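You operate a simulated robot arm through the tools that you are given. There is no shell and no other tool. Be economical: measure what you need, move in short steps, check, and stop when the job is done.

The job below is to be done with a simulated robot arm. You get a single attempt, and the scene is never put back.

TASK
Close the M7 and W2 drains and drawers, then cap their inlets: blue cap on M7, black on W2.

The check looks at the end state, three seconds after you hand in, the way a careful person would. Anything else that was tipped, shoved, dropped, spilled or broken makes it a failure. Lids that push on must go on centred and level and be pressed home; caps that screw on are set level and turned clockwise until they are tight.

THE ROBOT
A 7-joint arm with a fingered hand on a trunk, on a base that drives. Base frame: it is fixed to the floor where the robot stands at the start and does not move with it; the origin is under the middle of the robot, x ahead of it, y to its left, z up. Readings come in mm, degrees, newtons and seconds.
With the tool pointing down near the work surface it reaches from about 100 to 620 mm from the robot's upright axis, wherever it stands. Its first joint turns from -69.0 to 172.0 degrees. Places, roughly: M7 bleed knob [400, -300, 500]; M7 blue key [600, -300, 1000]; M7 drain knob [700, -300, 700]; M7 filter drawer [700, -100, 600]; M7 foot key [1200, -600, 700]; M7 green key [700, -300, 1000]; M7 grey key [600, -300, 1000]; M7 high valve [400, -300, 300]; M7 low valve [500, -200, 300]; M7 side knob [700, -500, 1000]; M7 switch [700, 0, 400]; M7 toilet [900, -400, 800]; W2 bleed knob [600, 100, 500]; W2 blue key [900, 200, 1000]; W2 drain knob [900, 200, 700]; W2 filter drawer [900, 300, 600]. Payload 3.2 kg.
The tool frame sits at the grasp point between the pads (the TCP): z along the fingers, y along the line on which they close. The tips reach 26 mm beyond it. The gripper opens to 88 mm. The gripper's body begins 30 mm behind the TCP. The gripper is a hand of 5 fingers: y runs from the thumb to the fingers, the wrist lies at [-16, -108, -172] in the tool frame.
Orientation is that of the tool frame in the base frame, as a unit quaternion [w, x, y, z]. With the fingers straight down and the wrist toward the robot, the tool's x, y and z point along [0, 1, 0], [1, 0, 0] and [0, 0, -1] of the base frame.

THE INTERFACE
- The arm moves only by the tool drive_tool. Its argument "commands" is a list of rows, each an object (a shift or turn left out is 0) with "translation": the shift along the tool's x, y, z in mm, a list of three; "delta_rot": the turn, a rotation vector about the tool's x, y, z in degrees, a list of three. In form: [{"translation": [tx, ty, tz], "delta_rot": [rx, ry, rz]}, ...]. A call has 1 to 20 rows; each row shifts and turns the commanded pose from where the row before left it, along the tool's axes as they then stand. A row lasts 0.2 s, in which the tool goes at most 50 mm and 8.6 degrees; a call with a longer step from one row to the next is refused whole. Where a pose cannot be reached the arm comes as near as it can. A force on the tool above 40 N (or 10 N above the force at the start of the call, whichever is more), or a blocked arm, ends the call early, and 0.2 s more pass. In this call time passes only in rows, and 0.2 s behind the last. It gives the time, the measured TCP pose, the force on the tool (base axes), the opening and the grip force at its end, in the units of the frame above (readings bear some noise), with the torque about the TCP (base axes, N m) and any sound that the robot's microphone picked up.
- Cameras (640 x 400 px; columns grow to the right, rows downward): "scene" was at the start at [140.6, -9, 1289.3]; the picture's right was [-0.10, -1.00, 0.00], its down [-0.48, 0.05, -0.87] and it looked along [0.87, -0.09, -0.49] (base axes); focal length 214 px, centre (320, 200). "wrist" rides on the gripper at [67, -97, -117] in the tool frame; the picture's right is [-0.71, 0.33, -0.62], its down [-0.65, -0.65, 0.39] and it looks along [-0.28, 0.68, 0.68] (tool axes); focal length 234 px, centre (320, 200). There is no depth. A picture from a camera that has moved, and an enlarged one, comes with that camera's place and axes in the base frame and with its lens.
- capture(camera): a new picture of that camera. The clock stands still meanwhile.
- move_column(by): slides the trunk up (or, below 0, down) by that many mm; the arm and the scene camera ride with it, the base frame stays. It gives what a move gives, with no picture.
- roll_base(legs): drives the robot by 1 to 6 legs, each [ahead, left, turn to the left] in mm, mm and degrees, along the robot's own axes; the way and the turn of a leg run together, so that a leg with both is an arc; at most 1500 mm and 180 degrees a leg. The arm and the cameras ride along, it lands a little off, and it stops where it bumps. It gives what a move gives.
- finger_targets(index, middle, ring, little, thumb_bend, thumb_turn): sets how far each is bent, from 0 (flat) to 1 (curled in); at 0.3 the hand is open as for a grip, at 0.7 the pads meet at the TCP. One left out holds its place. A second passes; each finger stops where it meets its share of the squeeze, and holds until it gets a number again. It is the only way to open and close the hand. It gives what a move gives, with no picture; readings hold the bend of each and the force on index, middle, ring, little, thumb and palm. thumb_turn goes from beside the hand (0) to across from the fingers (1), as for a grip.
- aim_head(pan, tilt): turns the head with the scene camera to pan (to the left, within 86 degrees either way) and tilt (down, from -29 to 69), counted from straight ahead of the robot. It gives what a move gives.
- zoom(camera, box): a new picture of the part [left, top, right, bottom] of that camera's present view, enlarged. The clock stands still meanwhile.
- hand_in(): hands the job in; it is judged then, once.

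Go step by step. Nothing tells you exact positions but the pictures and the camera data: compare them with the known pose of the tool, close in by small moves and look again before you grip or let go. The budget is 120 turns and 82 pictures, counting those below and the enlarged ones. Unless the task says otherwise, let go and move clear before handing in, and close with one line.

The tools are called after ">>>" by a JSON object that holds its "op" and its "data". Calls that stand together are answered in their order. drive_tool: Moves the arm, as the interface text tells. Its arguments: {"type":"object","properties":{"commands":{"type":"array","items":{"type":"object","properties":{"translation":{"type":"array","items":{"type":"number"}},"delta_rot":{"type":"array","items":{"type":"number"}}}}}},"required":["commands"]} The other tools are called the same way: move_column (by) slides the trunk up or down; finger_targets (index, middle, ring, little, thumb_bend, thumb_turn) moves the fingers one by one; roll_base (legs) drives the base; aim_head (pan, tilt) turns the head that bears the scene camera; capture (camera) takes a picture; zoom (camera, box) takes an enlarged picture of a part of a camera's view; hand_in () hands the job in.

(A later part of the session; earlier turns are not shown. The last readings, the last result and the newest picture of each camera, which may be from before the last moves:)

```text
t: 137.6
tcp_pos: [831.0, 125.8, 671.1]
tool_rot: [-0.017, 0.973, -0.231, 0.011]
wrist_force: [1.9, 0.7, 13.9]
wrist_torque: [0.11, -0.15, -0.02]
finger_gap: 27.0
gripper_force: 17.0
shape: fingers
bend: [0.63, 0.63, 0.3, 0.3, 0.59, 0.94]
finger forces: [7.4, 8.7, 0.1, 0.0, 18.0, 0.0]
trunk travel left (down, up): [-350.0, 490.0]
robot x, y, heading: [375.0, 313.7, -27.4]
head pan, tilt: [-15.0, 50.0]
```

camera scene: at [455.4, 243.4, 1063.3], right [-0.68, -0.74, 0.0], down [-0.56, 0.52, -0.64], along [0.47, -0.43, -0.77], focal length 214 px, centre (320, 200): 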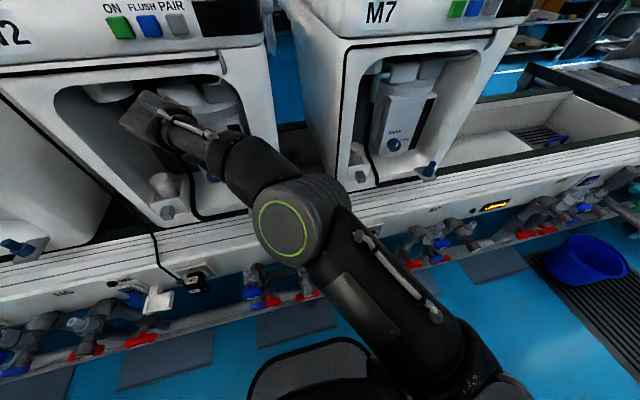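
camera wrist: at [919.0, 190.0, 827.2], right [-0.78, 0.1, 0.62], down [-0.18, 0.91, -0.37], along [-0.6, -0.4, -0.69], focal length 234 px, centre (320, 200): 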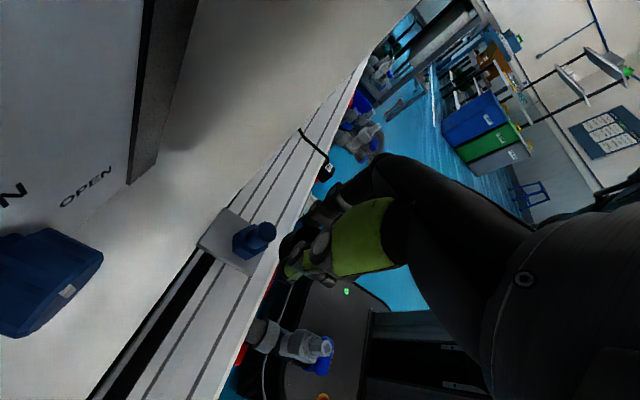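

It seated ~15 mm lower than the stub's top with the force rising. I level the hand and press home more firmly.

>>> {"op": "drive_tool", "data": {"commands": [{"delta_rot": [-1.1, -0.8, 0]}]}}

>>> {"op": "move_column", "data": {"by": -5}}

```text
t: 138.0
tcp_pos: [832.6, 127.9, 675.8]
tool_rot: [-0.011, 0.974, -0.227, 0.006]
wrist_force: [0.2, -0.1, -0.7]
wrist_torque: [-0.02, 0.03, 0.01]
finger_gap: 26.8
gripper_force: 13.8
shape: fingers
bend: [0.63, 0.63, 0.3, 0.3, 0.6, 0.95]
finger forces: [6.6, 7.5, 0.0, 0.1, 13.7, 0.0]
trunk travel left (down, up): [-350.0, 490.0]
robot x, y, heading: [375.5, 318.7, -27.3]
head pan, tilt: [-15.0, 50.0]
```

```text
t: 138.6
tcp_pos: [832.6, 126.4, 671.8]
tool_rot: [-0.009, 0.973, -0.229, 0.007]
wrist_force: [2.1, 3.4, 12.3]
wrist_torque: [0.14, -0.14, 0.02]
finger_gap: 27.0
gripper_force: 16.7
shape: fingers
bend: [0.63, 0.63, 0.3, 0.3, 0.59, 0.94]
finger forces: [6.3, 8.7, 0.1, 0.0, 18.0, 0.0]
trunk travel left (down, up): [-345.0, 495.0]
robot x, y, heading: [373.6, 313.9, -27.3]
head pan, tilt: [-15.0, 50.0]
```

Seated again at the same height. To test for a thread, I twist clockwise by 8° under light pressure.

>>> {"op": "drive_tool", "data": {"commands": [{"delta_rot": [0, 0, 4]}, {"delta_rot": [0, 0, 4]}]}}

```text
t: 139.2
tcp_pos: [831.8, 133.1, 665.9]
tool_rot: [0.005, 0.958, -0.288, 0.006]
wrist_force: [2.8, -10.4, 19.7]
wrist_torque: [-0.26, -0.15, 0.05]
finger_gap: 25.7
gripper_force: 17.3
shape: fingers
bend: [0.6, 0.61, 0.3, 0.3, 0.61, 0.94]
finger forces: [11.7, 8.8, 0.0, 0.1, 14.5, 0.0]
trunk travel left (down, up): [-345.0, 495.0]
robot x, y, heading: [378.1, 316.6, -27.3]
head pan, tilt: [-15.0, 50.0]
```

The arm drifted at its limit during the twist and little torque was felt. I undo the twist, release gently, and raise to inspect.

>>> {"op": "drive_tool", "data": {"commands": [{"delta_rot": [0, 0, -4]}, {"delta_rot": [0, 0, -4]}]}}

>>> {"op": "finger_targets", "data": {"index": 0.42, "middle": 0.42, "thumb_bend": 0.42}}

>>> {"op": "move_column", "data": {"by": 50}}

>>> {"op": "zoom", "data": {"camera": "wrist", "box": [200, 160, 340, 280]}}

```text
t: 139.5
tcp_pos: [831.9, 128.8, 663.2]
tool_rot: [0.006, 0.961, -0.276, 0.004]
wrist_force: [0.5, 6.4, 25.9]
wrist_torque: [0.13, -0.1, -0.03]
finger_gap: 25.7
gripper_force: 22.8
shape: fingers
bend: [0.62, 0.62, 0.3, 0.3, 0.59, 0.94]
finger forces: [6.6, 11.0, 0.0, 0.0, 27.6, 0.0]
trunk travel left (down, up): [-345.0, 495.0]
robot x, y, heading: [378.4, 314.0, -27.1]
head pan, tilt: [-15.0, 50.0]
stopped in row 1: the force on the tool passed its limit at 43 N (the readings are from after the stop); the commanded pose is now the measured one
```

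```text
t: 140.5
tcp_pos: [832.8, 128.1, 659.8]
tool_rot: [0.005, 0.962, -0.274, 0.0]
wrist_force: [-0.3, -0.3, -0.8]
wrist_torque: [-0.02, 0.01, 0.03]
finger_gap: 62.2
gripper_force: 0.1
shape: fingers
bend: [0.42, 0.42, 0.3, 0.3, 0.42, 0.97]
finger forces: [0.0, 0.0, 0.0, 0.0, 0.1, 0.0]
trunk travel left (down, up): [-345.0, 495.0]
robot x, y, heading: [375.8, 324.1, -27.4]
head pan, tilt: [-15.0, 50.0]
```

```text
t: 141.4
tcp_pos: [832.6, 127.9, 711.0]
tool_rot: [0.006, 0.962, -0.274, 0.001]
wrist_force: [-0.2, -0.1, 1.1]
wrist_torque: [0.03, 0.0, 0.02]
finger_gap: 61.9
gripper_force: 0.0
shape: fingers
bend: [0.42, 0.42, 0.3, 0.3, 0.42, 0.97]
finger forces: [0.0, 0.1, 0.0, 0.0, 0.0, 0.1]
trunk travel left (down, up): [-395.0, 445.0]
robot x, y, heading: [374.6, 316.3, -27.5]
head pan, tilt: [-15.0, 50.0]
```

```text
3.33 times, centred on (270, 220) of wrist
camera zoom: at [942.0, 177.9, 827.5], right [-0.77, 0.1, 0.62], down [-0.21, 0.89, -0.4], along [-0.6, -0.44, -0.67], focal length 781 px, centre (487, 133)
```

zoom: 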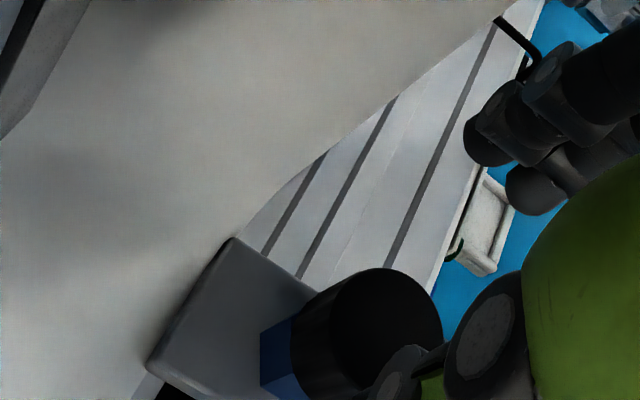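

The black cap sits level on the W2 stub, down on the hex. I'll press it home with pinched fingertips from above.

>>> {"op": "finger_targets", "data": {"index": 0.7, "middle": 0.7, "thumb_bend": 0.7}}

>>> {"op": "move_column", "data": {"by": -24}}

>>> {"op": "move_column", "data": {"by": -5}}

```text
t: 142.4
tcp_pos: [833.0, 128.6, 711.3]
tool_rot: [0.006, 0.962, -0.274, 0.001]
wrist_force: [0.2, -0.1, 0.8]
wrist_torque: [-0.01, -0.01, -0.01]
finger_gap: 3.4
gripper_force: 0.0
shape: fingers
bend: [0.7, 0.7, 0.3, 0.3, 0.7, 0.97]
finger forces: [0.1, 0.0, 0.0, 0.0, 0.1, 0.0]
trunk travel left (down, up): [-395.0, 445.0]
robot x, y, heading: [373.9, 319.2, -27.4]
head pan, tilt: [-15.0, 50.0]
```

```text
t: 143.2
tcp_pos: [831.8, 127.8, 686.5]
tool_rot: [0.006, 0.962, -0.274, 0.001]
wrist_force: [0.0, -0.5, -0.4]
wrist_torque: [-0.01, 0.0, -0.02]
finger_gap: 3.6
gripper_force: 0.0
shape: fingers
bend: [0.7, 0.7, 0.3, 0.3, 0.7, 0.97]
finger forces: [0.1, 0.0, 0.0, 0.0, 0.0, 0.0]
trunk travel left (down, up): [-371.0, 469.0]
robot x, y, heading: [373.1, 318.0, -27.6]
head pan, tilt: [-15.0, 50.0]
```

```text
t: 143.7
tcp_pos: [832.1, 127.9, 685.5]
tool_rot: [0.007, 0.961, -0.275, 0.005]
wrist_force: [1.4, -1.3, 23.6]
wrist_torque: [0.06, -0.1, 0.07]
finger_gap: 3.6
gripper_force: 12.5
shape: fingers
bend: [0.7, 0.71, 0.3, 0.3, 0.7, 0.97]
finger forces: [0.0, 10.9, 0.0, 0.1, 13.1, 0.0]
trunk travel left (down, up): [-366.0, 474.0]
robot x, y, heading: [376.9, 319.7, -27.4]
head pan, tilt: [-15.0, 50.0]
```

Cap top is firm at z≈660. A slightly stronger press, then I'll regrip to test turning clockwise.

>>> {"op": "move_column", "data": {"by": -3}}

>>> {"op": "move_column", "data": {"by": 33}}

>>> {"op": "finger_targets", "data": {"index": 0.4, "middle": 0.4, "thumb_bend": 0.4}}

>>> {"op": "drive_tool", "data": {"commands": [{"delta_rot": [0, 0, -8]}, {"delta_rot": [0, 0, -8]}, {"delta_rot": [0, 0, -8]}, {"delta_rot": [0, 0, -8]}, {"delta_rot": [0, 0, -8]}]}}

```text
t: 144.1
tcp_pos: [833.5, 125.6, 684.8]
tool_rot: [0.007, 0.96, -0.278, 0.008]
wrist_force: [0.2, 1.9, 16.6]
wrist_torque: [0.17, -0.13, 0.02]
finger_gap: 4.9
gripper_force: 8.0
shape: fingers
bend: [0.7, 0.71, 0.3, 0.3, 0.7, 0.98]
finger forces: [0.1, 5.4, 0.0, 0.0, 11.5, 0.0]
trunk travel left (down, up): [-364.0, 476.0]
robot x, y, heading: [373.2, 317.5, -27.4]
head pan, tilt: [-15.0, 50.0]
stopped: the force on the tool passed its limit at 42 N (the readings are from after the stop); the commanded pose is now the measured one
```

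```text
t: 144.9
tcp_pos: [834.4, 125.7, 714.3]
tool_rot: [0.007, 0.961, -0.277, 0.004]
wrist_force: [-0.1, -0.2, -0.9]
wrist_torque: [0.0, -0.01, -0.02]
finger_gap: 3.6
gripper_force: 0.0
shape: fingers
bend: [0.7, 0.7, 0.3, 0.3, 0.7, 0.97]
finger forces: [0.1, 0.0, 0.0, 0.1, 0.0, 0.0]
trunk travel left (down, up): [-397.0, 443.0]
robot x, y, heading: [375.5, 315.9, -27.6]
head pan, tilt: [-15.0, 50.0]
```

```text
t: 145.9
tcp_pos: [834.2, 125.9, 714.5]
tool_rot: [0.007, 0.961, -0.277, 0.005]
wrist_force: [-0.9, -0.5, 0.3]
wrist_torque: [0.0, 0.01, 0.0]
finger_gap: 66.5
gripper_force: 0.0
shape: fingers
bend: [0.4, 0.4, 0.3, 0.3, 0.4, 0.97]
finger forces: [0.0, 0.1, 0.0, 0.0, 0.0, 0.0]
trunk travel left (down, up): [-397.0, 443.0]
robot x, y, heading: [376.8, 314.8, -27.6]
head pan, tilt: [-15.0, 50.0]
```

```text
t: 146.8
tcp_pos: [818.9, 118.1, 645.1]
tool_rot: [-0.042, 0.994, -0.067, -0.073]
wrist_force: [0.6, 0.1, 0.4]
wrist_torque: [-0.01, -0.01, 0.02]
finger_gap: 66.7
gripper_force: 0.0
shape: fingers
bend: [0.4, 0.4, 0.3, 0.3, 0.4, 0.97]
finger forces: [0.0, 0.0, 0.0, 0.0, 0.0, 0.0]
trunk travel left (down, up): [-397.0, 443.0]
robot x, y, heading: [376.3, 316.5, -27.3]
head pan, tilt: [-15.0, 50.0]
stopped in row 4: the arm was blocked; the commanded pose is now the measured one
```

The arm swung into an awkward configuration and was blocked, with the hand dropped low around the cap. No force is felt; I raise straight up with the trunk and look.

>>> {"op": "move_column", "data": {"by": 85}}

>>> {"op": "capture", "data": {"camera": "wrist"}}

```text
t: 148.0
tcp_pos: [819.2, 119.1, 730.5]
tool_rot: [-0.042, 0.994, -0.066, -0.072]
wrist_force: [0.4, 0.4, -0.3]
wrist_torque: [0.01, 0.02, -0.02]
finger_gap: 66.7
gripper_force: 0.1
shape: fingers
bend: [0.4, 0.4, 0.3, 0.3, 0.4, 0.97]
finger forces: [0.1, 0.0, 0.0, 0.1, 0.0, 0.0]
trunk travel left (down, up): [-482.0, 358.0]
robot x, y, heading: [372.9, 318.2, -27.4]
head pan, tilt: [-15.0, 50.0]
```

```text
3 pictures are left
camera wrist: at [915.4, 197.5, 843.5], right [-0.65, -0.3, 0.7], down [-0.6, 0.76, -0.24], along [-0.46, -0.57, -0.68], focal length 234 px, centre (320, 200)
```

wrist: 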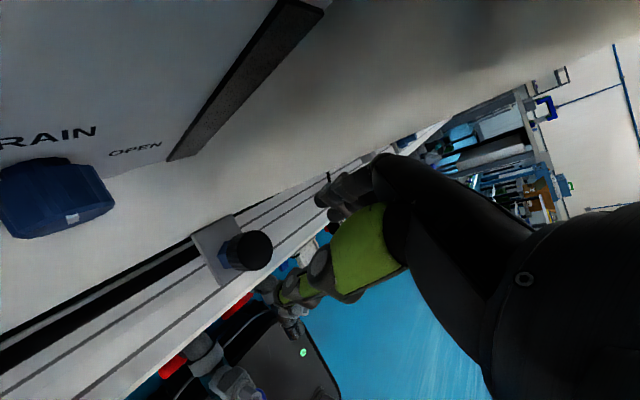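

The black cap is still seated and level on W2. With few pictures left, I back out, restore the hand orientation to pointing down/fingers forward in free space, and go for the blue cap.

>>> {"op": "roll_base", "data": {"legs": [[-230, 0, 0]]}}

>>> {"op": "move_column", "data": {"by": 100}}

```text
t: 149.8
tcp_pos: [616.5, 225.6, 730.0]
tool_rot: [-0.041, 0.994, -0.066, -0.073]
wrist_force: [0.3, -0.6, 0.4]
wrist_torque: [0.0, -0.03, 0.01]
finger_gap: 66.9
gripper_force: 0.0
shape: fingers
bend: [0.4, 0.4, 0.3, 0.3, 0.4, 0.97]
finger forces: [0.0, 0.0, 0.0, 0.1, 0.0, 0.0]
trunk travel left (down, up): [-482.0, 358.0]
robot x, y, heading: [169.4, 422.6, -27.5]
head pan, tilt: [-15.0, 50.0]
```

```text
t: 151.1
tcp_pos: [617.6, 225.1, 831.1]
tool_rot: [-0.043, 0.994, -0.065, -0.072]
wrist_force: [-0.1, 0.6, -0.2]
wrist_torque: [0.02, 0.0, -0.02]
finger_gap: 67.1
gripper_force: 0.1
shape: fingers
bend: [0.4, 0.4, 0.3, 0.3, 0.4, 0.97]
finger forces: [0.1, 0.0, 0.0, 0.0, 0.0, 0.0]
trunk travel left (down, up): [-582.0, 258.0]
robot x, y, heading: [172.6, 419.4, -27.4]
head pan, tilt: [-15.0, 50.0]
```

>>> {"op": "drive_tool", "data": {"commands": [{"delta_rot": [-1.0, 0.54, -7.67]}, {"delta_rot": [-1.0, 0.54, -7.67]}, {"delta_rot": [-1.0, 0.54, -7.67]}, {"delta_rot": [-1.0, 0.54, -7.67]}, {"delta_rot": [-1.0, 0.54, -7.67]}, {"delta_rot": [-1.0, 0.54, -7.67]}, {"delta_rot": [-1.0, 0.54, -7.67]}, {"delta_rot": [-1.0, 0.54, -7.67]}, {"delta_rot": [-1.0, 0.54, -7.67]}]}}

>>> {"op": "finger_targets", "data": {"index": 0.3, "middle": 0.3, "thumb_bend": 0.3}}

```text
t: 153.1
tcp_pos: [616.1, 225.2, 830.8]
tool_rot: [0.001, 0.858, 0.514, 0.0]
wrist_force: [-0.8, 0.0, -0.7]
wrist_torque: [-0.01, 0.0, 0.03]
finger_gap: 66.9
gripper_force: 0.0
shape: fingers
bend: [0.4, 0.4, 0.3, 0.3, 0.4, 0.97]
finger forces: [0.1, 0.0, 0.1, 0.1, 0.1, 0.0]
trunk travel left (down, up): [-582.0, 258.0]
robot x, y, heading: [169.1, 420.2, -27.4]
head pan, tilt: [-15.0, 50.0]
```

```text
t: 154.1
tcp_pos: [616.0, 225.9, 831.5]
tool_rot: [0.001, 0.859, 0.512, -0.001]
wrist_force: [-0.3, -0.3, -0.8]
wrist_torque: [0.0, -0.01, -0.06]
finger_gap: 87.3
gripper_force: 0.1
shape: fingers
bend: [0.3, 0.3, 0.3, 0.3, 0.3, 0.97]
finger forces: [0.1, 0.2, 0.0, 0.0, 0.0, 0.1]
trunk travel left (down, up): [-582.0, 258.0]
robot x, y, heading: [170.7, 422.0, -27.6]
head pan, tilt: [-15.0, 50.0]
```

>>> {"op": "drive_tool", "data": {"commands": [{"translation": [0, 0, -30]}, {"translation": [0, 0, -30]}]}}

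>>> {"op": "move_column", "data": {"by": 245}}

>>> {"op": "roll_base", "data": {"legs": [[0, -415, 0], [268, 0, 0]]}}

```text
t: 154.7
tcp_pos: [616.0, 227.4, 889.7]
tool_rot: [0.0, 0.859, 0.512, 0.0]
wrist_force: [1.0, 0.5, 0.2]
wrist_torque: [0.01, -0.01, -0.02]
finger_gap: 87.4
gripper_force: 0.0
shape: fingers
bend: [0.3, 0.3, 0.3, 0.3, 0.3, 0.97]
finger forces: [0.1, 0.0, 0.0, 0.1, 0.0, 0.0]
trunk travel left (down, up): [-582.0, 258.0]
robot x, y, heading: [171.9, 417.7, -27.3]
head pan, tilt: [-15.0, 50.0]
```

```text
t: 157.2
tcp_pos: [616.9, 228.0, 1136.0]
tool_rot: [0.0, 0.858, 0.513, 0.0]
wrist_force: [0.6, 0.2, -0.6]
wrist_torque: [-0.03, -0.02, 0.02]
finger_gap: 87.3
gripper_force: 0.1
shape: fingers
bend: [0.3, 0.3, 0.3, 0.3, 0.3, 0.97]
finger forces: [0.0, 0.0, 0.0, 0.0, 0.1, 0.0]
trunk travel left (down, up): [-827.0, 13.0]
robot x, y, heading: [171.7, 420.7, -27.4]
head pan, tilt: [-15.0, 50.0]
```

```text
t: 161.3
tcp_pos: [663.0, -269.1, 1136.0]
tool_rot: [0.001, 0.858, 0.513, 0.001]
wrist_force: [0.9, -1.2, -0.1]
wrist_torque: [0.01, 0.0, 0.02]
finger_gap: 87.6
gripper_force: 0.0
shape: fingers
bend: [0.3, 0.3, 0.3, 0.3, 0.3, 0.97]
finger forces: [0.0, 0.0, 0.1, 0.1, 0.0, 0.0]
trunk travel left (down, up): [-827.0, 13.0]
robot x, y, heading: [220.7, -73.9, -27.2]
head pan, tilt: [-15.0, 50.0]
```

>>> {"op": "drive_tool", "data": {"commands": [{"translation": [1.4, 25, 0]}, {"translation": [1.3, 24.5, 0]}]}}

>>> {"op": "move_column", "data": {"by": -40}}

>>> {"op": "zoom", "data": {"camera": "wrist", "box": [200, 120, 420, 340]}}

```text
t: 161.9
tcp_pos: [708.6, -290.1, 1133.2]
tool_rot: [0.0, 0.858, 0.514, -0.001]
wrist_force: [0.2, 0.7, 0.5]
wrist_torque: [-0.01, 0.03, 0.03]
finger_gap: 87.6
gripper_force: 0.0
shape: fingers
bend: [0.3, 0.3, 0.3, 0.3, 0.3, 0.97]
finger forces: [0.0, 0.0, 0.0, 0.0, 0.0, 0.0]
trunk travel left (down, up): [-827.0, 13.0]
robot x, y, heading: [224.1, -74.1, -27.3]
head pan, tilt: [-15.0, 50.0]
```

```text
t: 162.8
tcp_pos: [706.1, -289.7, 1095.8]
tool_rot: [0.001, 0.858, 0.513, 0.0]
wrist_force: [0.5, -0.4, -0.3]
wrist_torque: [0.0, -0.02, 0.02]
finger_gap: 87.5
gripper_force: 0.1
shape: fingers
bend: [0.3, 0.3, 0.3, 0.3, 0.3, 0.97]
finger forces: [0.1, 0.0, 0.0, 0.0, 0.1, 0.0]
trunk travel left (down, up): [-787.0, 53.0]
robot x, y, heading: [215.6, -73.4, -27.6]
head pan, tilt: [-15.0, 50.0]
```

```text
1.82 times, centred on (310, 230) of wrist
camera zoom: at [653.4, -183.7, 1212.9], right [-0.04, -0.78, 0.63], down [-0.88, -0.26, -0.39], along [0.47, -0.57, -0.68], focal length 426 px, centre (338, 146)
```

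zoom: 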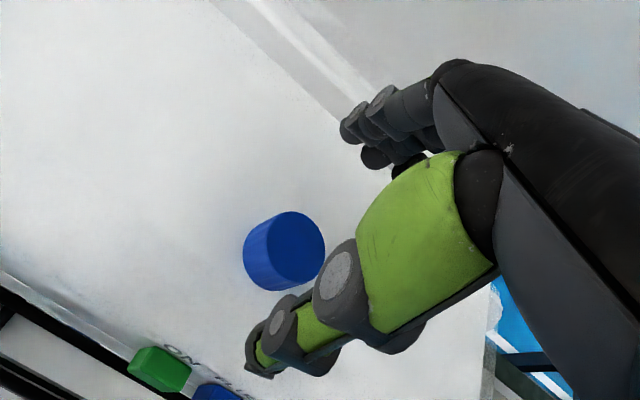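

The blue cap is centred right under the hand. I descend with the trunk and grip.

>>> {"op": "move_column", "data": {"by": -33}}

>>> {"op": "finger_targets", "data": {"index": 0.6, "middle": 0.6, "thumb_bend": 0.6}}

>>> {"op": "finger_targets", "data": {"index": 0.72, "middle": 0.72, "thumb_bend": 0.72}}

>>> {"op": "move_column", "data": {"by": 75}}

```text
t: 163.5
tcp_pos: [706.8, -289.1, 1061.9]
tool_rot: [0.001, 0.859, 0.513, -0.001]
wrist_force: [-0.7, 0.0, -0.7]
wrist_torque: [-0.02, -0.01, 0.0]
finger_gap: 87.4
gripper_force: 0.1
shape: fingers
bend: [0.3, 0.3, 0.3, 0.3, 0.3, 0.97]
finger forces: [0.0, 0.0, 0.2, 0.0, 0.0, 0.0]
trunk travel left (down, up): [-754.0, 86.0]
robot x, y, heading: [218.7, -73.1, -27.3]
head pan, tilt: [-15.0, 50.0]
```

```text
t: 164.5
tcp_pos: [707.0, -289.7, 1062.3]
tool_rot: [0.0, 0.858, 0.513, 0.0]
wrist_force: [0.0, -0.6, 1.5]
wrist_torque: [0.03, -0.04, 0.02]
finger_gap: 26.9
gripper_force: 1.7
shape: fingers
bend: [0.6, 0.58, 0.3, 0.3, 0.59, 0.97]
finger forces: [0.0, 1.8, 0.0, 0.1, 1.6, 0.0]
trunk travel left (down, up): [-754.0, 86.0]
robot x, y, heading: [220.1, -73.1, -27.2]
head pan, tilt: [-15.0, 50.0]
```

```text
t: 165.5
tcp_pos: [706.3, -289.9, 1062.1]
tool_rot: [0.0, 0.859, 0.512, 0.0]
wrist_force: [1.0, 0.0, -0.6]
wrist_torque: [0.01, -0.03, 0.01]
finger_gap: 20.4
gripper_force: 12.1
shape: fingers
bend: [0.71, 0.62, 0.3, 0.3, 0.62, 0.95]
finger forces: [4.5, 8.6, 0.1, 0.1, 11.7, 0.0]
trunk travel left (down, up): [-754.0, 86.0]
robot x, y, heading: [217.5, -74.8, -27.3]
head pan, tilt: [-15.0, 50.0]
```

```text
t: 166.7
tcp_pos: [707.8, -289.7, 1137.1]
tool_rot: [0.001, 0.858, 0.514, -0.001]
wrist_force: [0.7, -0.2, 0.0]
wrist_torque: [-0.02, 0.0, -0.01]
finger_gap: 20.1
gripper_force: 12.2
shape: fingers
bend: [0.71, 0.62, 0.3, 0.3, 0.62, 0.95]
finger forces: [4.5, 8.4, 0.1, 0.0, 11.8, 0.1]
trunk travel left (down, up): [-829.0, 11.0]
robot x, y, heading: [220.3, -73.7, -27.6]
head pan, tilt: [-15.0, 50.0]
```

The blue cap is held. I back away, reposition right, lower the trunk and roll the hand to the approach orientation.

>>> {"op": "roll_base", "data": {"legs": [[-145, 0, 0], [0, -142, 0]]}}

>>> {"op": "move_column", "data": {"by": -340}}

>>> {"op": "drive_tool", "data": {"commands": [{"translation": [0, -20, 0], "delta_rot": [0, 0, 8.4]}, {"translation": [0, -20, 0], "delta_rot": [0, 0, 8.4]}, {"delta_rot": [0, 0, 8.4]}, {"delta_rot": [0, 0, 8.4]}, {"delta_rot": [0, 0, 8.4]}, {"delta_rot": [0, 0, 8.4]}, {"delta_rot": [0, 0, 8.4]}, {"delta_rot": [0, 0, 8.4]}, {"delta_rot": [0, 0, 8.4]}, {"delta_rot": [0, 0, 5.5]}]}}

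```text
t: 168.9
tcp_pos: [512.0, -348.0, 1137.5]
tool_rot: [0.001, 0.858, 0.514, -0.002]
wrist_force: [0.7, -0.2, -0.7]
wrist_torque: [-0.01, -0.04, -0.03]
finger_gap: 20.1
gripper_force: 12.4
shape: fingers
bend: [0.71, 0.62, 0.3, 0.3, 0.62, 0.95]
finger forces: [4.5, 8.4, 0.0, 0.0, 11.8, 0.1]
trunk travel left (down, up): [-829.0, 11.0]
robot x, y, heading: [29.6, -133.5, -27.6]
head pan, tilt: [-15.0, 50.0]
```

```text
t: 172.3
tcp_pos: [511.5, -348.3, 797.3]
tool_rot: [0.001, 0.858, 0.514, -0.001]
wrist_force: [0.5, 0.0, -0.9]
wrist_torque: [0.01, -0.01, 0.0]
finger_gap: 20.2
gripper_force: 12.1
shape: fingers
bend: [0.71, 0.62, 0.3, 0.3, 0.62, 0.95]
finger forces: [4.5, 8.4, 0.0, 0.0, 11.7, 0.0]
trunk travel left (down, up): [-489.0, 351.0]
robot x, y, heading: [25.6, -132.4, -27.4]
head pan, tilt: [-15.0, 50.0]
```

```text
t: 174.7
tcp_pos: [478.8, -350.3, 815.2]
tool_rot: [-0.035, 0.979, -0.198, 0.018]
wrist_force: [0.7, -0.4, 0.5]
wrist_torque: [0.0, 0.01, 0.01]
finger_gap: 20.0
gripper_force: 12.2
shape: fingers
bend: [0.71, 0.62, 0.3, 0.3, 0.62, 0.95]
finger forces: [4.1, 8.1, 0.0, 0.1, 11.4, 0.1]
trunk travel left (down, up): [-489.0, 351.0]
robot x, y, heading: [24.5, -132.0, -27.4]
head pan, tilt: [-15.0, 50.0]
stopped in row 10: the arm was blocked; the commanded pose is now the measured one
```

The arm reached a limit with a slight tilt; I move the hand left/back into comfortable reach and level it.

>>> {"op": "drive_tool", "data": {"commands": [{"translation": [-10, -25, 0], "delta_rot": [-1.5, -0.4, 0]}, {"translation": [-10, -25, 0], "delta_rot": [-1.5, -0.4, 0]}, {"translation": [0, -15, 0], "delta_rot": [-1.3, -0.4, 0]}]}}

```text
t: 175.5
tcp_pos: [485.7, -300.0, 827.0]
tool_rot: [-0.019, 0.976, -0.217, 0.004]
wrist_force: [-0.2, -0.7, -0.6]
wrist_torque: [-0.01, -0.05, 0.0]
finger_gap: 19.9
gripper_force: 11.2
shape: fingers
bend: [0.71, 0.62, 0.3, 0.3, 0.62, 0.95]
finger forces: [4.1, 8.1, 0.0, 0.0, 11.1, 0.1]
trunk travel left (down, up): [-489.0, 351.0]
robot x, y, heading: [26.1, -135.1, -27.1]
head pan, tilt: [-15.0, 50.0]
```

>>> {"op": "drive_tool", "data": {"commands": [{"translation": [-5, -10, 5], "delta_rot": [-2.2, 0, 0]}, {"translation": [0, 0, 5]}]}}

```text
t: 176.1
tcp_pos: [483.8, -280.7, 811.3]
tool_rot: [0.01, 0.978, -0.209, -0.002]
wrist_force: [0.4, 0.2, -0.2]
wrist_torque: [0.01, 0.01, 0.01]
finger_gap: 19.7
gripper_force: 11.5
shape: fingers
bend: [0.71, 0.62, 0.3, 0.3, 0.62, 0.95]
finger forces: [4.0, 8.2, 0.0, 0.0, 11.0, 0.0]
trunk travel left (down, up): [-489.0, 351.0]
robot x, y, heading: [21.7, -135.5, -27.5]
head pan, tilt: [-15.0, 50.0]
```

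The hand is now level within ~1°. I trim it, lower the trunk, and drive to just over M7's inlet.

>>> {"op": "drive_tool", "data": {"commands": [{"delta_rot": [1.1, 0, 0]}]}}

>>> {"op": "move_column", "data": {"by": -106}}

>>> {"op": "roll_base", "data": {"legs": [[100, 4, 0]]}}

```text
t: 176.5
tcp_pos: [483.7, -283.9, 809.1]
tool_rot: [0.0, 0.978, -0.211, -0.004]
wrist_force: [0.4, 0.5, 0.6]
wrist_torque: [-0.03, -0.02, -0.01]
finger_gap: 19.7
gripper_force: 11.8
shape: fingers
bend: [0.71, 0.62, 0.3, 0.3, 0.62, 0.95]
finger forces: [4.0, 8.1, 0.0, 0.0, 10.9, 0.0]
trunk travel left (down, up): [-489.0, 351.0]
robot x, y, heading: [25.8, -133.3, -27.3]
head pan, tilt: [-15.0, 50.0]
```

```text
t: 177.9
tcp_pos: [483.5, -282.4, 702.8]
tool_rot: [-0.001, 0.978, -0.209, -0.005]
wrist_force: [0.5, -0.6, -0.2]
wrist_torque: [0.0, -0.01, 0.01]
finger_gap: 19.8
gripper_force: 11.5
shape: fingers
bend: [0.71, 0.62, 0.3, 0.3, 0.62, 0.95]
finger forces: [4.0, 8.1, 0.0, 0.1, 11.0, 0.0]
trunk travel left (down, up): [-383.0, 457.0]
robot x, y, heading: [21.7, -132.4, -27.3]
head pan, tilt: [-15.0, 50.0]
```

```text
t: 179.0
tcp_pos: [571.9, -323.2, 703.5]
tool_rot: [0.0, 0.978, -0.209, -0.005]
wrist_force: [-0.2, 0.5, 0.8]
wrist_torque: [-0.01, 0.01, 0.01]
finger_gap: 19.6
gripper_force: 11.9
shape: fingers
bend: [0.71, 0.62, 0.3, 0.3, 0.62, 0.95]
finger forces: [4.1, 8.0, 0.0, 0.0, 10.9, 0.0]
trunk travel left (down, up): [-383.0, 457.0]
robot x, y, heading: [111.1, -171.4, -27.0]
head pan, tilt: [-15.0, 50.0]
```

Almost there, with no contact. I use one picture to measure the bracket plate and the cap.

>>> {"op": "zoom", "data": {"camera": "wrist", "box": [200, 180, 340, 290]}}

```text
3.64 times, centred on (270, 235) of wrist
camera zoom: at [674.4, -260.5, 820.8], right [-0.78, -0.02, 0.63], down [-0.33, 0.86, -0.38], along [-0.54, -0.51, -0.68], focal length 852 px, centre (502, 73)
```

zoom: 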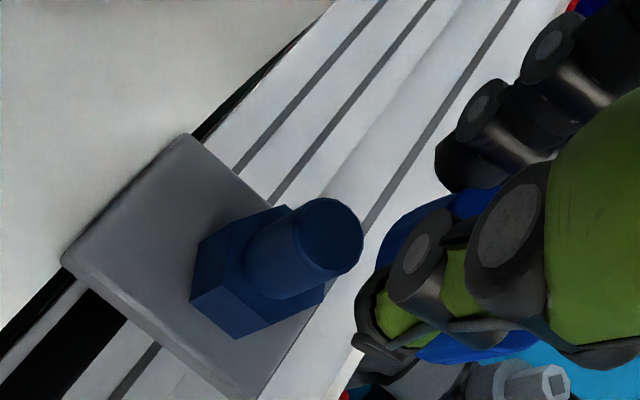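

The stub and plate are clearly visible. From the same plate measurement on W2 and the different cap position in the grip, the TCP should go to ≈[595,-332]. I drive the base forward 20 mm, then trim with the arm.

>>> {"op": "roll_base", "data": {"legs": [[20, 2, 0]]}}

```text
t: 179.8
tcp_pos: [590.3, -331.6, 704.0]
tool_rot: [-0.001, 0.977, -0.211, -0.004]
wrist_force: [0.0, -0.5, 0.2]
wrist_torque: [-0.02, 0.03, 0.02]
finger_gap: 19.5
gripper_force: 11.5
shape: fingers
bend: [0.71, 0.62, 0.3, 0.3, 0.62, 0.95]
finger forces: [4.1, 8.1, 0.0, 0.0, 10.9, 0.0]
trunk travel left (down, up): [-383.0, 457.0]
robot x, y, heading: [132.8, -181.2, -27.4]
head pan, tilt: [-15.0, 50.0]
```

>>> {"op": "drive_tool", "data": {"commands": [{"translation": [4.7, -1.8, 0]}]}}

>>> {"op": "move_column", "data": {"by": -10}}

```text
t: 180.2
tcp_pos: [595.7, -342.3, 710.4]
tool_rot: [-0.014, 0.975, -0.223, -0.001]
wrist_force: [0.5, 0.1, -1.3]
wrist_torque: [0.0, 0.02, 0.0]
finger_gap: 19.8
gripper_force: 11.4
shape: fingers
bend: [0.71, 0.62, 0.3, 0.3, 0.62, 0.95]
finger forces: [4.0, 8.1, 0.1, 0.0, 10.8, 0.0]
trunk travel left (down, up): [-383.0, 457.0]
robot x, y, heading: [129.6, -178.1, -27.3]
head pan, tilt: [-15.0, 50.0]
```

```text
t: 180.8
tcp_pos: [596.2, -343.6, 697.4]
tool_rot: [-0.013, 0.975, -0.223, -0.003]
wrist_force: [-0.2, -0.2, 0.0]
wrist_torque: [-0.01, 0.03, -0.01]
finger_gap: 19.5
gripper_force: 11.3
shape: fingers
bend: [0.71, 0.62, 0.3, 0.3, 0.62, 0.95]
finger forces: [3.9, 8.2, 0.0, 0.0, 11.0, 0.0]
trunk travel left (down, up): [-373.0, 467.0]
robot x, y, heading: [131.2, -176.2, -27.0]
head pan, tilt: [-15.0, 50.0]
```

The arm shifted sideways at its limit; I correct with the base instead.

>>> {"op": "move_column", "data": {"by": 6}}

>>> {"op": "roll_base", "data": {"legs": [[-6, 10, 0]]}}

```text
t: 181.3
tcp_pos: [596.5, -344.4, 702.5]
tool_rot: [-0.011, 0.974, -0.224, -0.003]
wrist_force: [1.1, -0.3, 0.1]
wrist_torque: [0.01, -0.04, -0.03]
finger_gap: 19.6
gripper_force: 11.6
shape: fingers
bend: [0.71, 0.62, 0.3, 0.3, 0.62, 0.95]
finger forces: [4.0, 8.0, 0.0, 0.1, 10.9, 0.0]
trunk travel left (down, up): [-379.0, 461.0]
robot x, y, heading: [129.8, -184.7, -27.5]
head pan, tilt: [-15.0, 50.0]
```

```text
t: 182.1
tcp_pos: [595.6, -331.1, 702.7]
tool_rot: [-0.012, 0.975, -0.224, -0.004]
wrist_force: [0.0, 1.3, -0.4]
wrist_torque: [0.02, -0.01, 0.01]
finger_gap: 19.7
gripper_force: 10.7
shape: fingers
bend: [0.71, 0.62, 0.3, 0.3, 0.62, 0.95]
finger forces: [4.0, 8.1, 0.0, 0.0, 10.9, 0.0]
trunk travel left (down, up): [-379.0, 461.0]
robot x, y, heading: [131.2, -170.6, -27.3]
head pan, tilt: [-15.0, 50.0]
```

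TCP is at [595.6,-331.1], on target. I descend in small steps, watching force.

>>> {"op": "move_column", "data": {"by": -12}}

>>> {"op": "move_column", "data": {"by": -6}}

```text
t: 182.7
tcp_pos: [595.4, -333.0, 691.2]
tool_rot: [-0.013, 0.974, -0.226, -0.004]
wrist_force: [-0.4, 0.3, 0.6]
wrist_torque: [0.01, -0.02, 0.0]
finger_gap: 19.7
gripper_force: 11.6
shape: fingers
bend: [0.71, 0.62, 0.3, 0.3, 0.62, 0.95]
finger forces: [3.9, 8.1, 0.0, 0.1, 10.9, 0.0]
trunk travel left (down, up): [-367.0, 473.0]
robot x, y, heading: [126.3, -169.9, -27.3]
head pan, tilt: [-15.0, 50.0]
```

```text
t: 183.2
tcp_pos: [595.6, -333.3, 683.6]
tool_rot: [-0.013, 0.974, -0.225, -0.003]
wrist_force: [0.0, 0.2, 0.2]
wrist_torque: [0.01, 0.01, -0.01]
finger_gap: 19.6
gripper_force: 11.4
shape: fingers
bend: [0.71, 0.62, 0.3, 0.3, 0.62, 0.95]
finger forces: [4.0, 8.1, 0.0, 0.1, 10.9, 0.1]
trunk travel left (down, up): [-361.0, 479.0]
robot x, y, heading: [130.4, -167.6, -27.5]
head pan, tilt: [-15.0, 50.0]
```

Already below the height where a misaligned rim would catch, with no force. I continue down.

>>> {"op": "move_column", "data": {"by": -6}}

>>> {"op": "move_column", "data": {"by": -4}}

>>> {"op": "move_column", "data": {"by": -4}}

```text
t: 183.8
tcp_pos: [594.4, -332.5, 678.5]
tool_rot: [-0.014, 0.974, -0.225, -0.003]
wrist_force: [0.1, 0.0, 0.6]
wrist_torque: [0.0, 0.02, 0.03]
finger_gap: 19.5
gripper_force: 11.5
shape: fingers
bend: [0.71, 0.62, 0.3, 0.3, 0.62, 0.95]
finger forces: [4.1, 8.2, 0.1, 0.1, 11.0, 0.1]
trunk travel left (down, up): [-355.0, 485.0]
robot x, y, heading: [126.5, -170.5, -27.4]
head pan, tilt: [-15.0, 50.0]
```

```text
t: 184.3
tcp_pos: [596.7, -332.8, 676.4]
tool_rot: [-0.014, 0.974, -0.226, -0.004]
wrist_force: [0.3, 0.6, -0.2]
wrist_torque: [-0.01, 0.05, 0.0]
finger_gap: 19.4
gripper_force: 11.5
shape: fingers
bend: [0.71, 0.62, 0.3, 0.3, 0.62, 0.95]
finger forces: [3.9, 8.2, 0.1, 0.0, 10.9, 0.1]
trunk travel left (down, up): [-351.0, 489.0]
robot x, y, heading: [128.0, -172.7, -27.2]
head pan, tilt: [-15.0, 50.0]
```

```text
t: 184.8
tcp_pos: [596.6, -332.7, 672.6]
tool_rot: [-0.013, 0.974, -0.226, 0.0]
wrist_force: [0.8, 0.1, 4.8]
wrist_torque: [0.0, -0.01, 0.0]
finger_gap: 19.4
gripper_force: 12.4
shape: fingers
bend: [0.71, 0.62, 0.3, 0.3, 0.62, 0.95]
finger forces: [3.9, 8.4, 0.0, 0.0, 11.6, 0.0]
trunk travel left (down, up): [-347.0, 493.0]
robot x, y, heading: [126.8, -170.9, -27.2]
head pan, tilt: [-15.0, 50.0]
```

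Blue cap seated at z 672.6 — same as W2's — with a centred contact. I press a bit while gripped, release, raise, and then press the top with pinched fingertips.

>>> {"op": "move_column", "data": {"by": -4}}

>>> {"op": "finger_targets", "data": {"index": 0.4, "middle": 0.4, "thumb_bend": 0.4}}

>>> {"op": "move_column", "data": {"by": 45}}

>>> {"op": "roll_base", "data": {"legs": [[-7, 4, 0]]}}

```text
t: 185.3
tcp_pos: [594.9, -333.5, 670.1]
tool_rot: [-0.013, 0.974, -0.226, -0.001]
wrist_force: [2.5, -1.3, 15.5]
wrist_torque: [0.01, 0.0, -0.04]
finger_gap: 18.7
gripper_force: 14.3
shape: fingers
bend: [0.71, 0.62, 0.3, 0.3, 0.62, 0.94]
finger forces: [3.9, 10.5, 0.0, 0.1, 13.5, 0.1]
trunk travel left (down, up): [-343.0, 497.0]
robot x, y, heading: [131.7, -171.4, -27.5]
head pan, tilt: [-15.0, 50.0]
```

```text
t: 186.3
tcp_pos: [594.7, -333.7, 667.7]
tool_rot: [-0.013, 0.974, -0.225, -0.003]
wrist_force: [0.3, 0.3, -0.6]
wrist_torque: [0.01, -0.03, -0.04]
finger_gap: 66.5
gripper_force: 0.0
shape: fingers
bend: [0.4, 0.4, 0.3, 0.3, 0.4, 0.97]
finger forces: [0.1, 0.0, 0.1, 0.0, 0.1, 0.0]
trunk travel left (down, up): [-343.0, 497.0]
robot x, y, heading: [128.5, -168.5, -27.1]
head pan, tilt: [-15.0, 50.0]
```

```text
t: 187.2
tcp_pos: [596.3, -331.9, 711.4]
tool_rot: [-0.014, 0.974, -0.226, -0.004]
wrist_force: [1.0, 0.8, 0.7]
wrist_torque: [0.0, -0.04, -0.02]
finger_gap: 66.6
gripper_force: 0.0
shape: fingers
bend: [0.4, 0.4, 0.3, 0.3, 0.4, 0.97]
finger forces: [0.1, 0.0, 0.0, 0.0, 0.0, 0.0]
trunk travel left (down, up): [-388.0, 452.0]
robot x, y, heading: [128.5, -170.8, -27.5]
head pan, tilt: [-15.0, 50.0]
```

```text
t: 188.0
tcp_pos: [591.9, -325.7, 712.7]
tool_rot: [-0.013, 0.974, -0.226, -0.003]
wrist_force: [0.0, 0.0, -0.2]
wrist_torque: [0.0, -0.01, -0.04]
finger_gap: 66.7
gripper_force: 0.0
shape: fingers
bend: [0.4, 0.4, 0.3, 0.3, 0.4, 0.97]
finger forces: [0.0, 0.0, 0.0, 0.1, 0.0, 0.0]
trunk travel left (down, up): [-388.0, 452.0]
robot x, y, heading: [128.8, -164.0, -27.5]
head pan, tilt: [-15.0, 50.0]
```

Before the final press, I want to test whether the cap takes a thread. I raise a little and carefully roll the open hand back in one step, watching for drift.

>>> {"op": "move_column", "data": {"by": 30}}

>>> {"op": "drive_tool", "data": {"commands": [{"delta_rot": [0, 0, -8]}]}}

>>> {"op": "drive_tool", "data": {"commands": [{"delta_rot": [0, 0, -8]}]}}

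```text
t: 188.7
tcp_pos: [592.2, -327.7, 742.5]
tool_rot: [-0.013, 0.974, -0.226, -0.002]
wrist_force: [0.2, 0.0, 0.1]
wrist_torque: [-0.04, 0.05, -0.02]
finger_gap: 66.6
gripper_force: 0.2
shape: fingers
bend: [0.4, 0.4, 0.3, 0.3, 0.4, 0.97]
finger forces: [0.0, 0.0, 0.0, 0.0, 0.0, 0.0]
trunk travel left (down, up): [-418.0, 422.0]
robot x, y, heading: [127.3, -159.9, -27.3]
head pan, tilt: [-15.0, 50.0]
```

```text
t: 189.1
tcp_pos: [592.1, -329.9, 740.3]
tool_rot: [-0.015, 0.987, -0.159, -0.005]
wrist_force: [1.0, -0.3, 0.0]
wrist_torque: [0.01, 0.03, 0.0]
finger_gap: 66.7
gripper_force: 0.3
shape: fingers
bend: [0.4, 0.4, 0.3, 0.3, 0.4, 0.97]
finger forces: [0.0, 0.1, 0.0, 0.0, 0.0, 0.1]
trunk travel left (down, up): [-418.0, 422.0]
robot x, y, heading: [128.8, -160.7, -27.5]
head pan, tilt: [-15.0, 50.0]
```

```text
t: 189.5
tcp_pos: [590.4, -333.7, 740.0]
tool_rot: [-0.021, 0.995, -0.096, -0.005]
wrist_force: [0.4, -0.2, -0.6]
wrist_torque: [0.01, 0.03, 0.06]
finger_gap: 66.5
gripper_force: 0.0
shape: fingers
bend: [0.4, 0.4, 0.3, 0.3, 0.4, 0.97]
finger forces: [0.1, 0.1, 0.0, 0.1, 0.1, 0.0]
trunk travel left (down, up): [-418.0, 422.0]
robot x, y, heading: [127.0, -165.7, -27.3]
head pan, tilt: [-15.0, 50.0]
```

Stable this time. One more roll step with levelling, then I reposition over the cap, lower, and grip.

>>> {"op": "drive_tool", "data": {"commands": [{"translation": [0, -3, 0], "delta_rot": [-1.5, 0, -8]}]}}

```text
t: 189.9
tcp_pos: [592.7, -342.6, 748.3]
tool_rot: [-0.022, 0.999, -0.039, 0.003]
wrist_force: [0.2, 0.9, 0.4]
wrist_torque: [-0.01, 0.01, -0.02]
finger_gap: 66.7
gripper_force: 0.0
shape: fingers
bend: [0.4, 0.4, 0.3, 0.3, 0.4, 0.97]
finger forces: [0.0, 0.0, 0.0, 0.0, 0.0, 0.0]
trunk travel left (down, up): [-418.0, 422.0]
robot x, y, heading: [124.7, -163.5, -27.3]
head pan, tilt: [-15.0, 50.0]
```

>>> {"op": "roll_base", "data": {"legs": [[-7, 12, 0]]}}

>>> {"op": "move_column", "data": {"by": -50}}

```text
t: 190.7
tcp_pos: [592.4, -325.9, 752.1]
tool_rot: [-0.022, 0.999, -0.038, 0.007]
wrist_force: [0.0, 0.3, -0.2]
wrist_torque: [0.0, -0.01, 0.0]
finger_gap: 66.7
gripper_force: 0.1
shape: fingers
bend: [0.4, 0.4, 0.3, 0.3, 0.4, 0.97]
finger forces: [0.0, 0.0, 0.0, 0.0, 0.0, 0.0]
trunk travel left (down, up): [-418.0, 422.0]
robot x, y, heading: [123.7, -144.5, -27.5]
head pan, tilt: [-15.0, 50.0]
```

```text
t: 191.6
tcp_pos: [592.1, -328.0, 702.5]
tool_rot: [-0.024, 0.999, -0.039, 0.009]
wrist_force: [0.6, 0.6, 0.0]
wrist_torque: [0.01, 0.01, -0.03]
finger_gap: 66.5
gripper_force: 0.1
shape: fingers
bend: [0.4, 0.4, 0.3, 0.3, 0.4, 0.97]
finger forces: [0.0, 0.1, 0.0, 0.0, 0.0, 0.0]
trunk travel left (down, up): [-368.0, 472.0]
robot x, y, heading: [123.9, -146.9, -27.2]
head pan, tilt: [-15.0, 50.0]
```

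>>> {"op": "move_column", "data": {"by": -28}}

>>> {"op": "finger_targets", "data": {"index": 0.72, "middle": 0.72, "thumb_bend": 0.72}}

>>> {"op": "drive_tool", "data": {"commands": [{"delta_rot": [0, 0, 5]}]}}

>>> {"op": "drive_tool", "data": {"commands": [{"delta_rot": [0, 0, 6]}]}}

```text
t: 192.3
tcp_pos: [591.7, -326.9, 675.1]
tool_rot: [-0.024, 0.999, -0.04, 0.009]
wrist_force: [-0.3, -0.2, 0.4]
wrist_torque: [-0.01, 0.01, -0.02]
finger_gap: 66.7
gripper_force: 0.0
shape: fingers
bend: [0.4, 0.4, 0.3, 0.3, 0.4, 0.97]
finger forces: [0.0, 0.0, 0.0, 0.0, 0.0, 0.1]
trunk travel left (down, up): [-340.0, 500.0]
robot x, y, heading: [123.7, -149.3, -27.0]
head pan, tilt: [-15.0, 50.0]
```

```text
t: 193.3
tcp_pos: [592.6, -328.0, 675.0]
tool_rot: [-0.025, 0.999, -0.039, 0.008]
wrist_force: [0.8, 0.7, 0.3]
wrist_torque: [-0.01, 0.0, 0.0]
finger_gap: 20.8
gripper_force: 11.6
shape: fingers
bend: [0.71, 0.62, 0.3, 0.3, 0.61, 0.95]
finger forces: [4.3, 8.2, 0.1, 0.0, 11.3, 0.0]
trunk travel left (down, up): [-340.0, 500.0]
robot x, y, heading: [124.9, -150.9, -27.5]
head pan, tilt: [-15.0, 50.0]
```

```text
t: 193.7
tcp_pos: [592.7, -342.5, 691.5]
tool_rot: [-0.046, 0.994, -0.099, 0.024]
wrist_force: [0.6, -0.1, 1.0]
wrist_torque: [0.02, 0.0, -0.04]
finger_gap: 20.6
gripper_force: 12.1
shape: fingers
bend: [0.71, 0.62, 0.3, 0.3, 0.61, 0.95]
finger forces: [4.4, 8.4, 0.0, 0.0, 11.7, 0.0]
trunk travel left (down, up): [-340.0, 500.0]
robot x, y, heading: [125.1, -148.8, -27.2]
head pan, tilt: [-15.0, 50.0]
```

```text
t: 194.3
tcp_pos: [592.7, -352.7, 693.6]
tool_rot: [-0.059, 0.985, -0.162, 0.023]
wrist_force: [-0.7, 0.4, -1.6]
wrist_torque: [-0.02, 0.01, -0.03]
finger_gap: 20.5
gripper_force: 12.0
shape: fingers
bend: [0.71, 0.62, 0.3, 0.3, 0.61, 0.95]
finger forces: [4.2, 8.2, 0.1, 0.1, 11.0, 0.0]
trunk travel left (down, up): [-340.0, 500.0]
robot x, y, heading: [123.1, -147.7, -27.2]
head pan, tilt: [-15.0, 50.0]
stopped in row 1: the arm was blocked; the commanded pose is now the measured one
```

The arm jumped again and lifted the cap off the stub — no thread resistance at all; the cap is still held. I raise, undo the roll, and then re-seat it as before.

>>> {"op": "move_column", "data": {"by": 25}}

>>> {"op": "drive_tool", "data": {"commands": [{"translation": [0, -10, 0], "delta_rot": [-1, 0, -3]}]}}

```text
t: 195.0
tcp_pos: [592.8, -352.7, 717.4]
tool_rot: [-0.059, 0.985, -0.162, 0.024]
wrist_force: [-0.2, -0.5, -0.3]
wrist_torque: [0.0, 0.02, -0.01]
finger_gap: 20.8
gripper_force: 11.4
shape: fingers
bend: [0.71, 0.62, 0.3, 0.3, 0.61, 0.95]
finger forces: [4.2, 8.1, 0.0, 0.1, 11.1, 0.0]
trunk travel left (down, up): [-365.0, 475.0]
robot x, y, heading: [120.6, -146.3, -27.3]
head pan, tilt: [-15.0, 50.0]
```

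```text
t: 195.4
tcp_pos: [594.3, -354.1, 720.1]
tool_rot: [-0.063, 0.986, -0.149, 0.025]
wrist_force: [0.6, 0.6, -0.3]
wrist_torque: [0.01, 0.03, -0.01]
finger_gap: 20.5
gripper_force: 11.9
shape: fingers
bend: [0.71, 0.62, 0.3, 0.3, 0.61, 0.95]
finger forces: [4.1, 8.1, 0.0, 0.1, 10.9, 0.1]
trunk travel left (down, up): [-365.0, 475.0]
robot x, y, heading: [123.6, -146.4, -27.1]
head pan, tilt: [-15.0, 50.0]
```

The arm is out of its comfortable zone. I back the base 80 mm, shift the hand left and level it as I did successfully before.

>>> {"op": "roll_base", "data": {"legs": [[-85, 0, 0]]}}

>>> {"op": "drive_tool", "data": {"commands": [{"translation": [-12, -20, 0], "delta_rot": [-1.5, -0.5, 0]}, {"translation": [-12, -20, 0], "delta_rot": [-1.5, -0.5, 0]}, {"translation": [-8, -15, 0], "delta_rot": [-1.5, -0.5, 2]}]}}

```text
t: 196.5
tcp_pos: [520.2, -313.1, 723.8]
tool_rot: [-0.063, 0.987, -0.148, 0.028]
wrist_force: [-0.6, 0.3, 1.5]
wrist_torque: [-0.03, 0.01, 0.01]
finger_gap: 20.6
gripper_force: 11.4
shape: fingers
bend: [0.71, 0.62, 0.3, 0.3, 0.61, 0.95]
finger forces: [4.1, 8.1, 0.1, 0.0, 10.9, 0.0]
trunk travel left (down, up): [-365.0, 475.0]
robot x, y, heading: [47.5, -110.5, -27.4]
head pan, tilt: [-15.0, 50.0]
```

```text
t: 197.5
tcp_pos: [506.8, -283.8, 745.3]
tool_rot: [-0.063, 0.978, -0.198, 0.019]
wrist_force: [-1.1, 0.5, 0.3]
wrist_torque: [-0.04, 0.01, 0.01]
finger_gap: 20.5
gripper_force: 11.2
shape: fingers
bend: [0.71, 0.62, 0.3, 0.3, 0.61, 0.95]
finger forces: [3.9, 8.0, 0.0, 0.0, 10.5, 0.0]
trunk travel left (down, up): [-365.0, 475.0]
robot x, y, heading: [49.4, -111.0, -27.2]
head pan, tilt: [-15.0, 50.0]
stopped in row 3: the arm was blocked; the commanded pose is now the measured one
```

>>> {"op": "drive_tool", "data": {"commands": [{"translation": [-3, -8, 12], "delta_rot": [-1, 0, 0]}, {"translation": [-3, -8, 12], "delta_rot": [-1, 0, 0]}, {"translation": [-3, -8, 12], "delta_rot": [-1, 0, 0]}, {"translation": [0, -5, 12], "delta_rot": [-1, 0, 0]}]}}

```text
t: 198.7
tcp_pos: [513.8, -272.9, 710.6]
tool_rot: [-0.054, 0.973, -0.224, 0.018]
wrist_force: [-0.5, -0.4, -0.1]
wrist_torque: [0.0, -0.03, 0.02]
finger_gap: 20.0
gripper_force: 10.7
shape: fingers
bend: [0.71, 0.62, 0.3, 0.3, 0.61, 0.95]
finger forces: [3.8, 8.0, 0.1, 0.1, 10.3, 0.0]
trunk travel left (down, up): [-365.0, 475.0]
robot x, y, heading: [52.5, -110.3, -27.2]
head pan, tilt: [-15.0, 50.0]
stopped in row 4: the arm was blocked; the commanded pose is now the measured one
```

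>>> {"op": "drive_tool", "data": {"commands": [{"translation": [-8, -10, 8], "delta_rot": [-1.2, 0, -1.5]}, {"translation": [-6, -10, 8], "delta_rot": [-1.2, 0, -1.5]}, {"translation": [0, -5, 6], "delta_rot": [-1.2, 0, 0]}]}}

```text
t: 199.5
tcp_pos: [513.2, -258.6, 703.7]
tool_rot: [-0.043, 0.975, -0.218, 0.021]
wrist_force: [-0.1, -0.1, 0.4]
wrist_torque: [-0.03, -0.03, 0.01]
finger_gap: 20.0
gripper_force: 10.8
shape: fingers
bend: [0.71, 0.62, 0.3, 0.3, 0.61, 0.95]
finger forces: [3.7, 7.9, 0.0, 0.0, 10.1, 0.1]
trunk travel left (down, up): [-365.0, 475.0]
robot x, y, heading: [47.2, -107.9, -27.1]
head pan, tilt: [-15.0, 50.0]
```

>>> {"op": "drive_tool", "data": {"commands": [{"translation": [-4, -6, 8], "delta_rot": [-1.2, -0.6, 0]}, {"translation": [-4, -6, 8], "delta_rot": [-1.2, -0.6, 0]}, {"translation": [0, -4, 4], "delta_rot": [-1, 0, 0]}]}}

```text
t: 200.3
tcp_pos: [507.9, -233.1, 673.2]
tool_rot: [-0.001, 0.978, -0.207, -0.002]
wrist_force: [-0.2, -0.5, 0.0]
wrist_torque: [0.01, 0.0, 0.0]
finger_gap: 20.1
gripper_force: 10.5
shape: fingers
bend: [0.71, 0.62, 0.3, 0.3, 0.61, 0.95]
finger forces: [3.8, 7.7, 0.0, 0.1, 10.0, 0.1]
out of reach, approached as far as the arm can: row 3
trunk travel left (down, up): [-365.0, 475.0]
robot x, y, heading: [49.1, -109.3, -27.5]
head pan, tilt: [-15.0, 50.0]
```

The hand is level again. I trim slightly, raise the trunk to clear the stub, and measure before driving in.

>>> {"op": "move_column", "data": {"by": 31}}

>>> {"op": "drive_tool", "data": {"commands": [{"delta_rot": [1.3, 0, 0]}]}}

```text
t: 201.1
tcp_pos: [507.9, -235.5, 703.1]
tool_rot: [0.0, 0.978, -0.208, -0.003]
wrist_force: [-0.4, -1.2, -0.3]
wrist_torque: [0.01, -0.04, 0.02]
finger_gap: 20.0
gripper_force: 10.4
shape: fingers
bend: [0.71, 0.62, 0.3, 0.3, 0.61, 0.95]
finger forces: [3.7, 7.8, 0.0, 0.0, 10.0, 0.0]
trunk travel left (down, up): [-396.0, 444.0]
robot x, y, heading: [52.4, -110.6, -27.2]
head pan, tilt: [-15.0, 50.0]
```

```text
t: 201.5
tcp_pos: [507.5, -234.7, 699.9]
tool_rot: [-0.011, 0.978, -0.208, -0.003]
wrist_force: [-0.3, -0.9, -0.1]
wrist_torque: [-0.02, -0.02, 0.02]
finger_gap: 20.4
gripper_force: 10.4
shape: fingers
bend: [0.71, 0.62, 0.3, 0.3, 0.61, 0.95]
finger forces: [3.7, 7.7, 0.0, 0.1, 9.9, 0.0]
trunk travel left (down, up): [-396.0, 444.0]
robot x, y, heading: [47.6, -111.3, -27.4]
head pan, tilt: [-15.0, 50.0]
```

>>> {"op": "move_column", "data": {"by": 5}}

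>>> {"op": "roll_base", "data": {"legs": [[0, -46, 0], [105, 0, 0]]}}

```text
t: 202.0
tcp_pos: [507.2, -234.6, 705.9]
tool_rot: [-0.013, 0.978, -0.206, -0.002]
wrist_force: [0.8, -0.2, 0.2]
wrist_torque: [0.01, -0.01, -0.01]
finger_gap: 19.9
gripper_force: 10.5
shape: fingers
bend: [0.71, 0.62, 0.3, 0.3, 0.61, 0.95]
finger forces: [3.7, 7.8, 0.0, 0.1, 9.9, 0.1]
trunk travel left (down, up): [-401.0, 439.0]
robot x, y, heading: [50.4, -107.3, -27.2]
head pan, tilt: [-15.0, 50.0]
```

```text
t: 203.7
tcp_pos: [579.7, -325.0, 709.4]
tool_rot: [-0.012, 0.978, -0.207, 0.0]
wrist_force: [0.1, 0.8, -0.6]
wrist_torque: [-0.02, -0.02, -0.05]
finger_gap: 20.1
gripper_force: 10.6
shape: fingers
bend: [0.71, 0.62, 0.3, 0.3, 0.61, 0.95]
finger forces: [3.7, 7.7, 0.1, 0.1, 10.0, 0.0]
trunk travel left (down, up): [-401.0, 439.0]
robot x, y, heading: [123.0, -196.0, -27.2]
head pan, tilt: [-15.0, 50.0]
```

>>> {"op": "roll_base", "data": {"legs": [[18, 1, 0]]}}

>>> {"op": "move_column", "data": {"by": -8}}

```text
t: 204.5
tcp_pos: [595.9, -333.6, 707.2]
tool_rot: [-0.014, 0.978, -0.208, -0.001]
wrist_force: [-0.2, 0.4, 0.2]
wrist_torque: [-0.02, 0.0, 0.03]
finger_gap: 20.0
gripper_force: 10.9
shape: fingers
bend: [0.71, 0.62, 0.3, 0.3, 0.61, 0.95]
finger forces: [3.7, 7.8, 0.1, 0.0, 9.9, 0.1]
trunk travel left (down, up): [-401.0, 439.0]
robot x, y, heading: [136.0, -210.0, -27.2]
head pan, tilt: [-15.0, 50.0]
```

```text
t: 205.0
tcp_pos: [595.8, -332.7, 700.1]
tool_rot: [-0.014, 0.978, -0.21, 0.001]
wrist_force: [-0.1, 0.6, -0.7]
wrist_torque: [0.01, -0.01, 0.03]
finger_gap: 20.2
gripper_force: 10.7
shape: fingers
bend: [0.71, 0.62, 0.3, 0.3, 0.61, 0.95]
finger forces: [3.7, 7.8, 0.0, 0.0, 10.0, 0.0]
trunk travel left (down, up): [-393.0, 447.0]
robot x, y, heading: [134.8, -207.8, -27.3]
head pan, tilt: [-15.0, 50.0]
```

On target again at [596,-333]. Descending in steps.

>>> {"op": "move_column", "data": {"by": -12}}

>>> {"op": "move_column", "data": {"by": -5}}

>>> {"op": "move_column", "data": {"by": -5}}

```text
t: 205.6
tcp_pos: [596.0, -332.9, 688.5]
tool_rot: [-0.013, 0.978, -0.209, 0.001]
wrist_force: [-0.6, 0.0, -0.2]
wrist_torque: [0.0, 0.01, 0.0]
finger_gap: 20.2
gripper_force: 11.1
shape: fingers
bend: [0.71, 0.62, 0.3, 0.3, 0.61, 0.95]
finger forces: [3.7, 7.9, 0.1, 0.0, 9.9, 0.0]
trunk travel left (down, up): [-381.0, 459.0]
robot x, y, heading: [140.1, -208.9, -27.5]
head pan, tilt: [-15.0, 50.0]
```

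```text
t: 206.2
tcp_pos: [595.6, -333.0, 683.9]
tool_rot: [-0.013, 0.978, -0.208, 0.0]
wrist_force: [0.2, -0.4, -0.1]
wrist_torque: [-0.02, -0.01, -0.02]
finger_gap: 19.9
gripper_force: 11.0
shape: fingers
bend: [0.71, 0.62, 0.3, 0.3, 0.61, 0.95]
finger forces: [3.6, 7.8, 0.1, 0.0, 9.9, 0.0]
trunk travel left (down, up): [-376.0, 464.0]
robot x, y, heading: [137.8, -207.2, -27.5]
head pan, tilt: [-15.0, 50.0]
```

```text
t: 206.7
tcp_pos: [595.9, -332.6, 677.9]
tool_rot: [-0.014, 0.978, -0.208, 0.0]
wrist_force: [0.1, 0.5, -0.5]
wrist_torque: [0.01, -0.01, 0.02]
finger_gap: 19.9
gripper_force: 10.6
shape: fingers
bend: [0.71, 0.62, 0.3, 0.3, 0.61, 0.95]
finger forces: [3.6, 7.8, 0.0, 0.1, 9.9, 0.0]
trunk travel left (down, up): [-371.0, 469.0]
robot x, y, heading: [139.8, -208.1, -27.2]
head pan, tilt: [-15.0, 50.0]
```

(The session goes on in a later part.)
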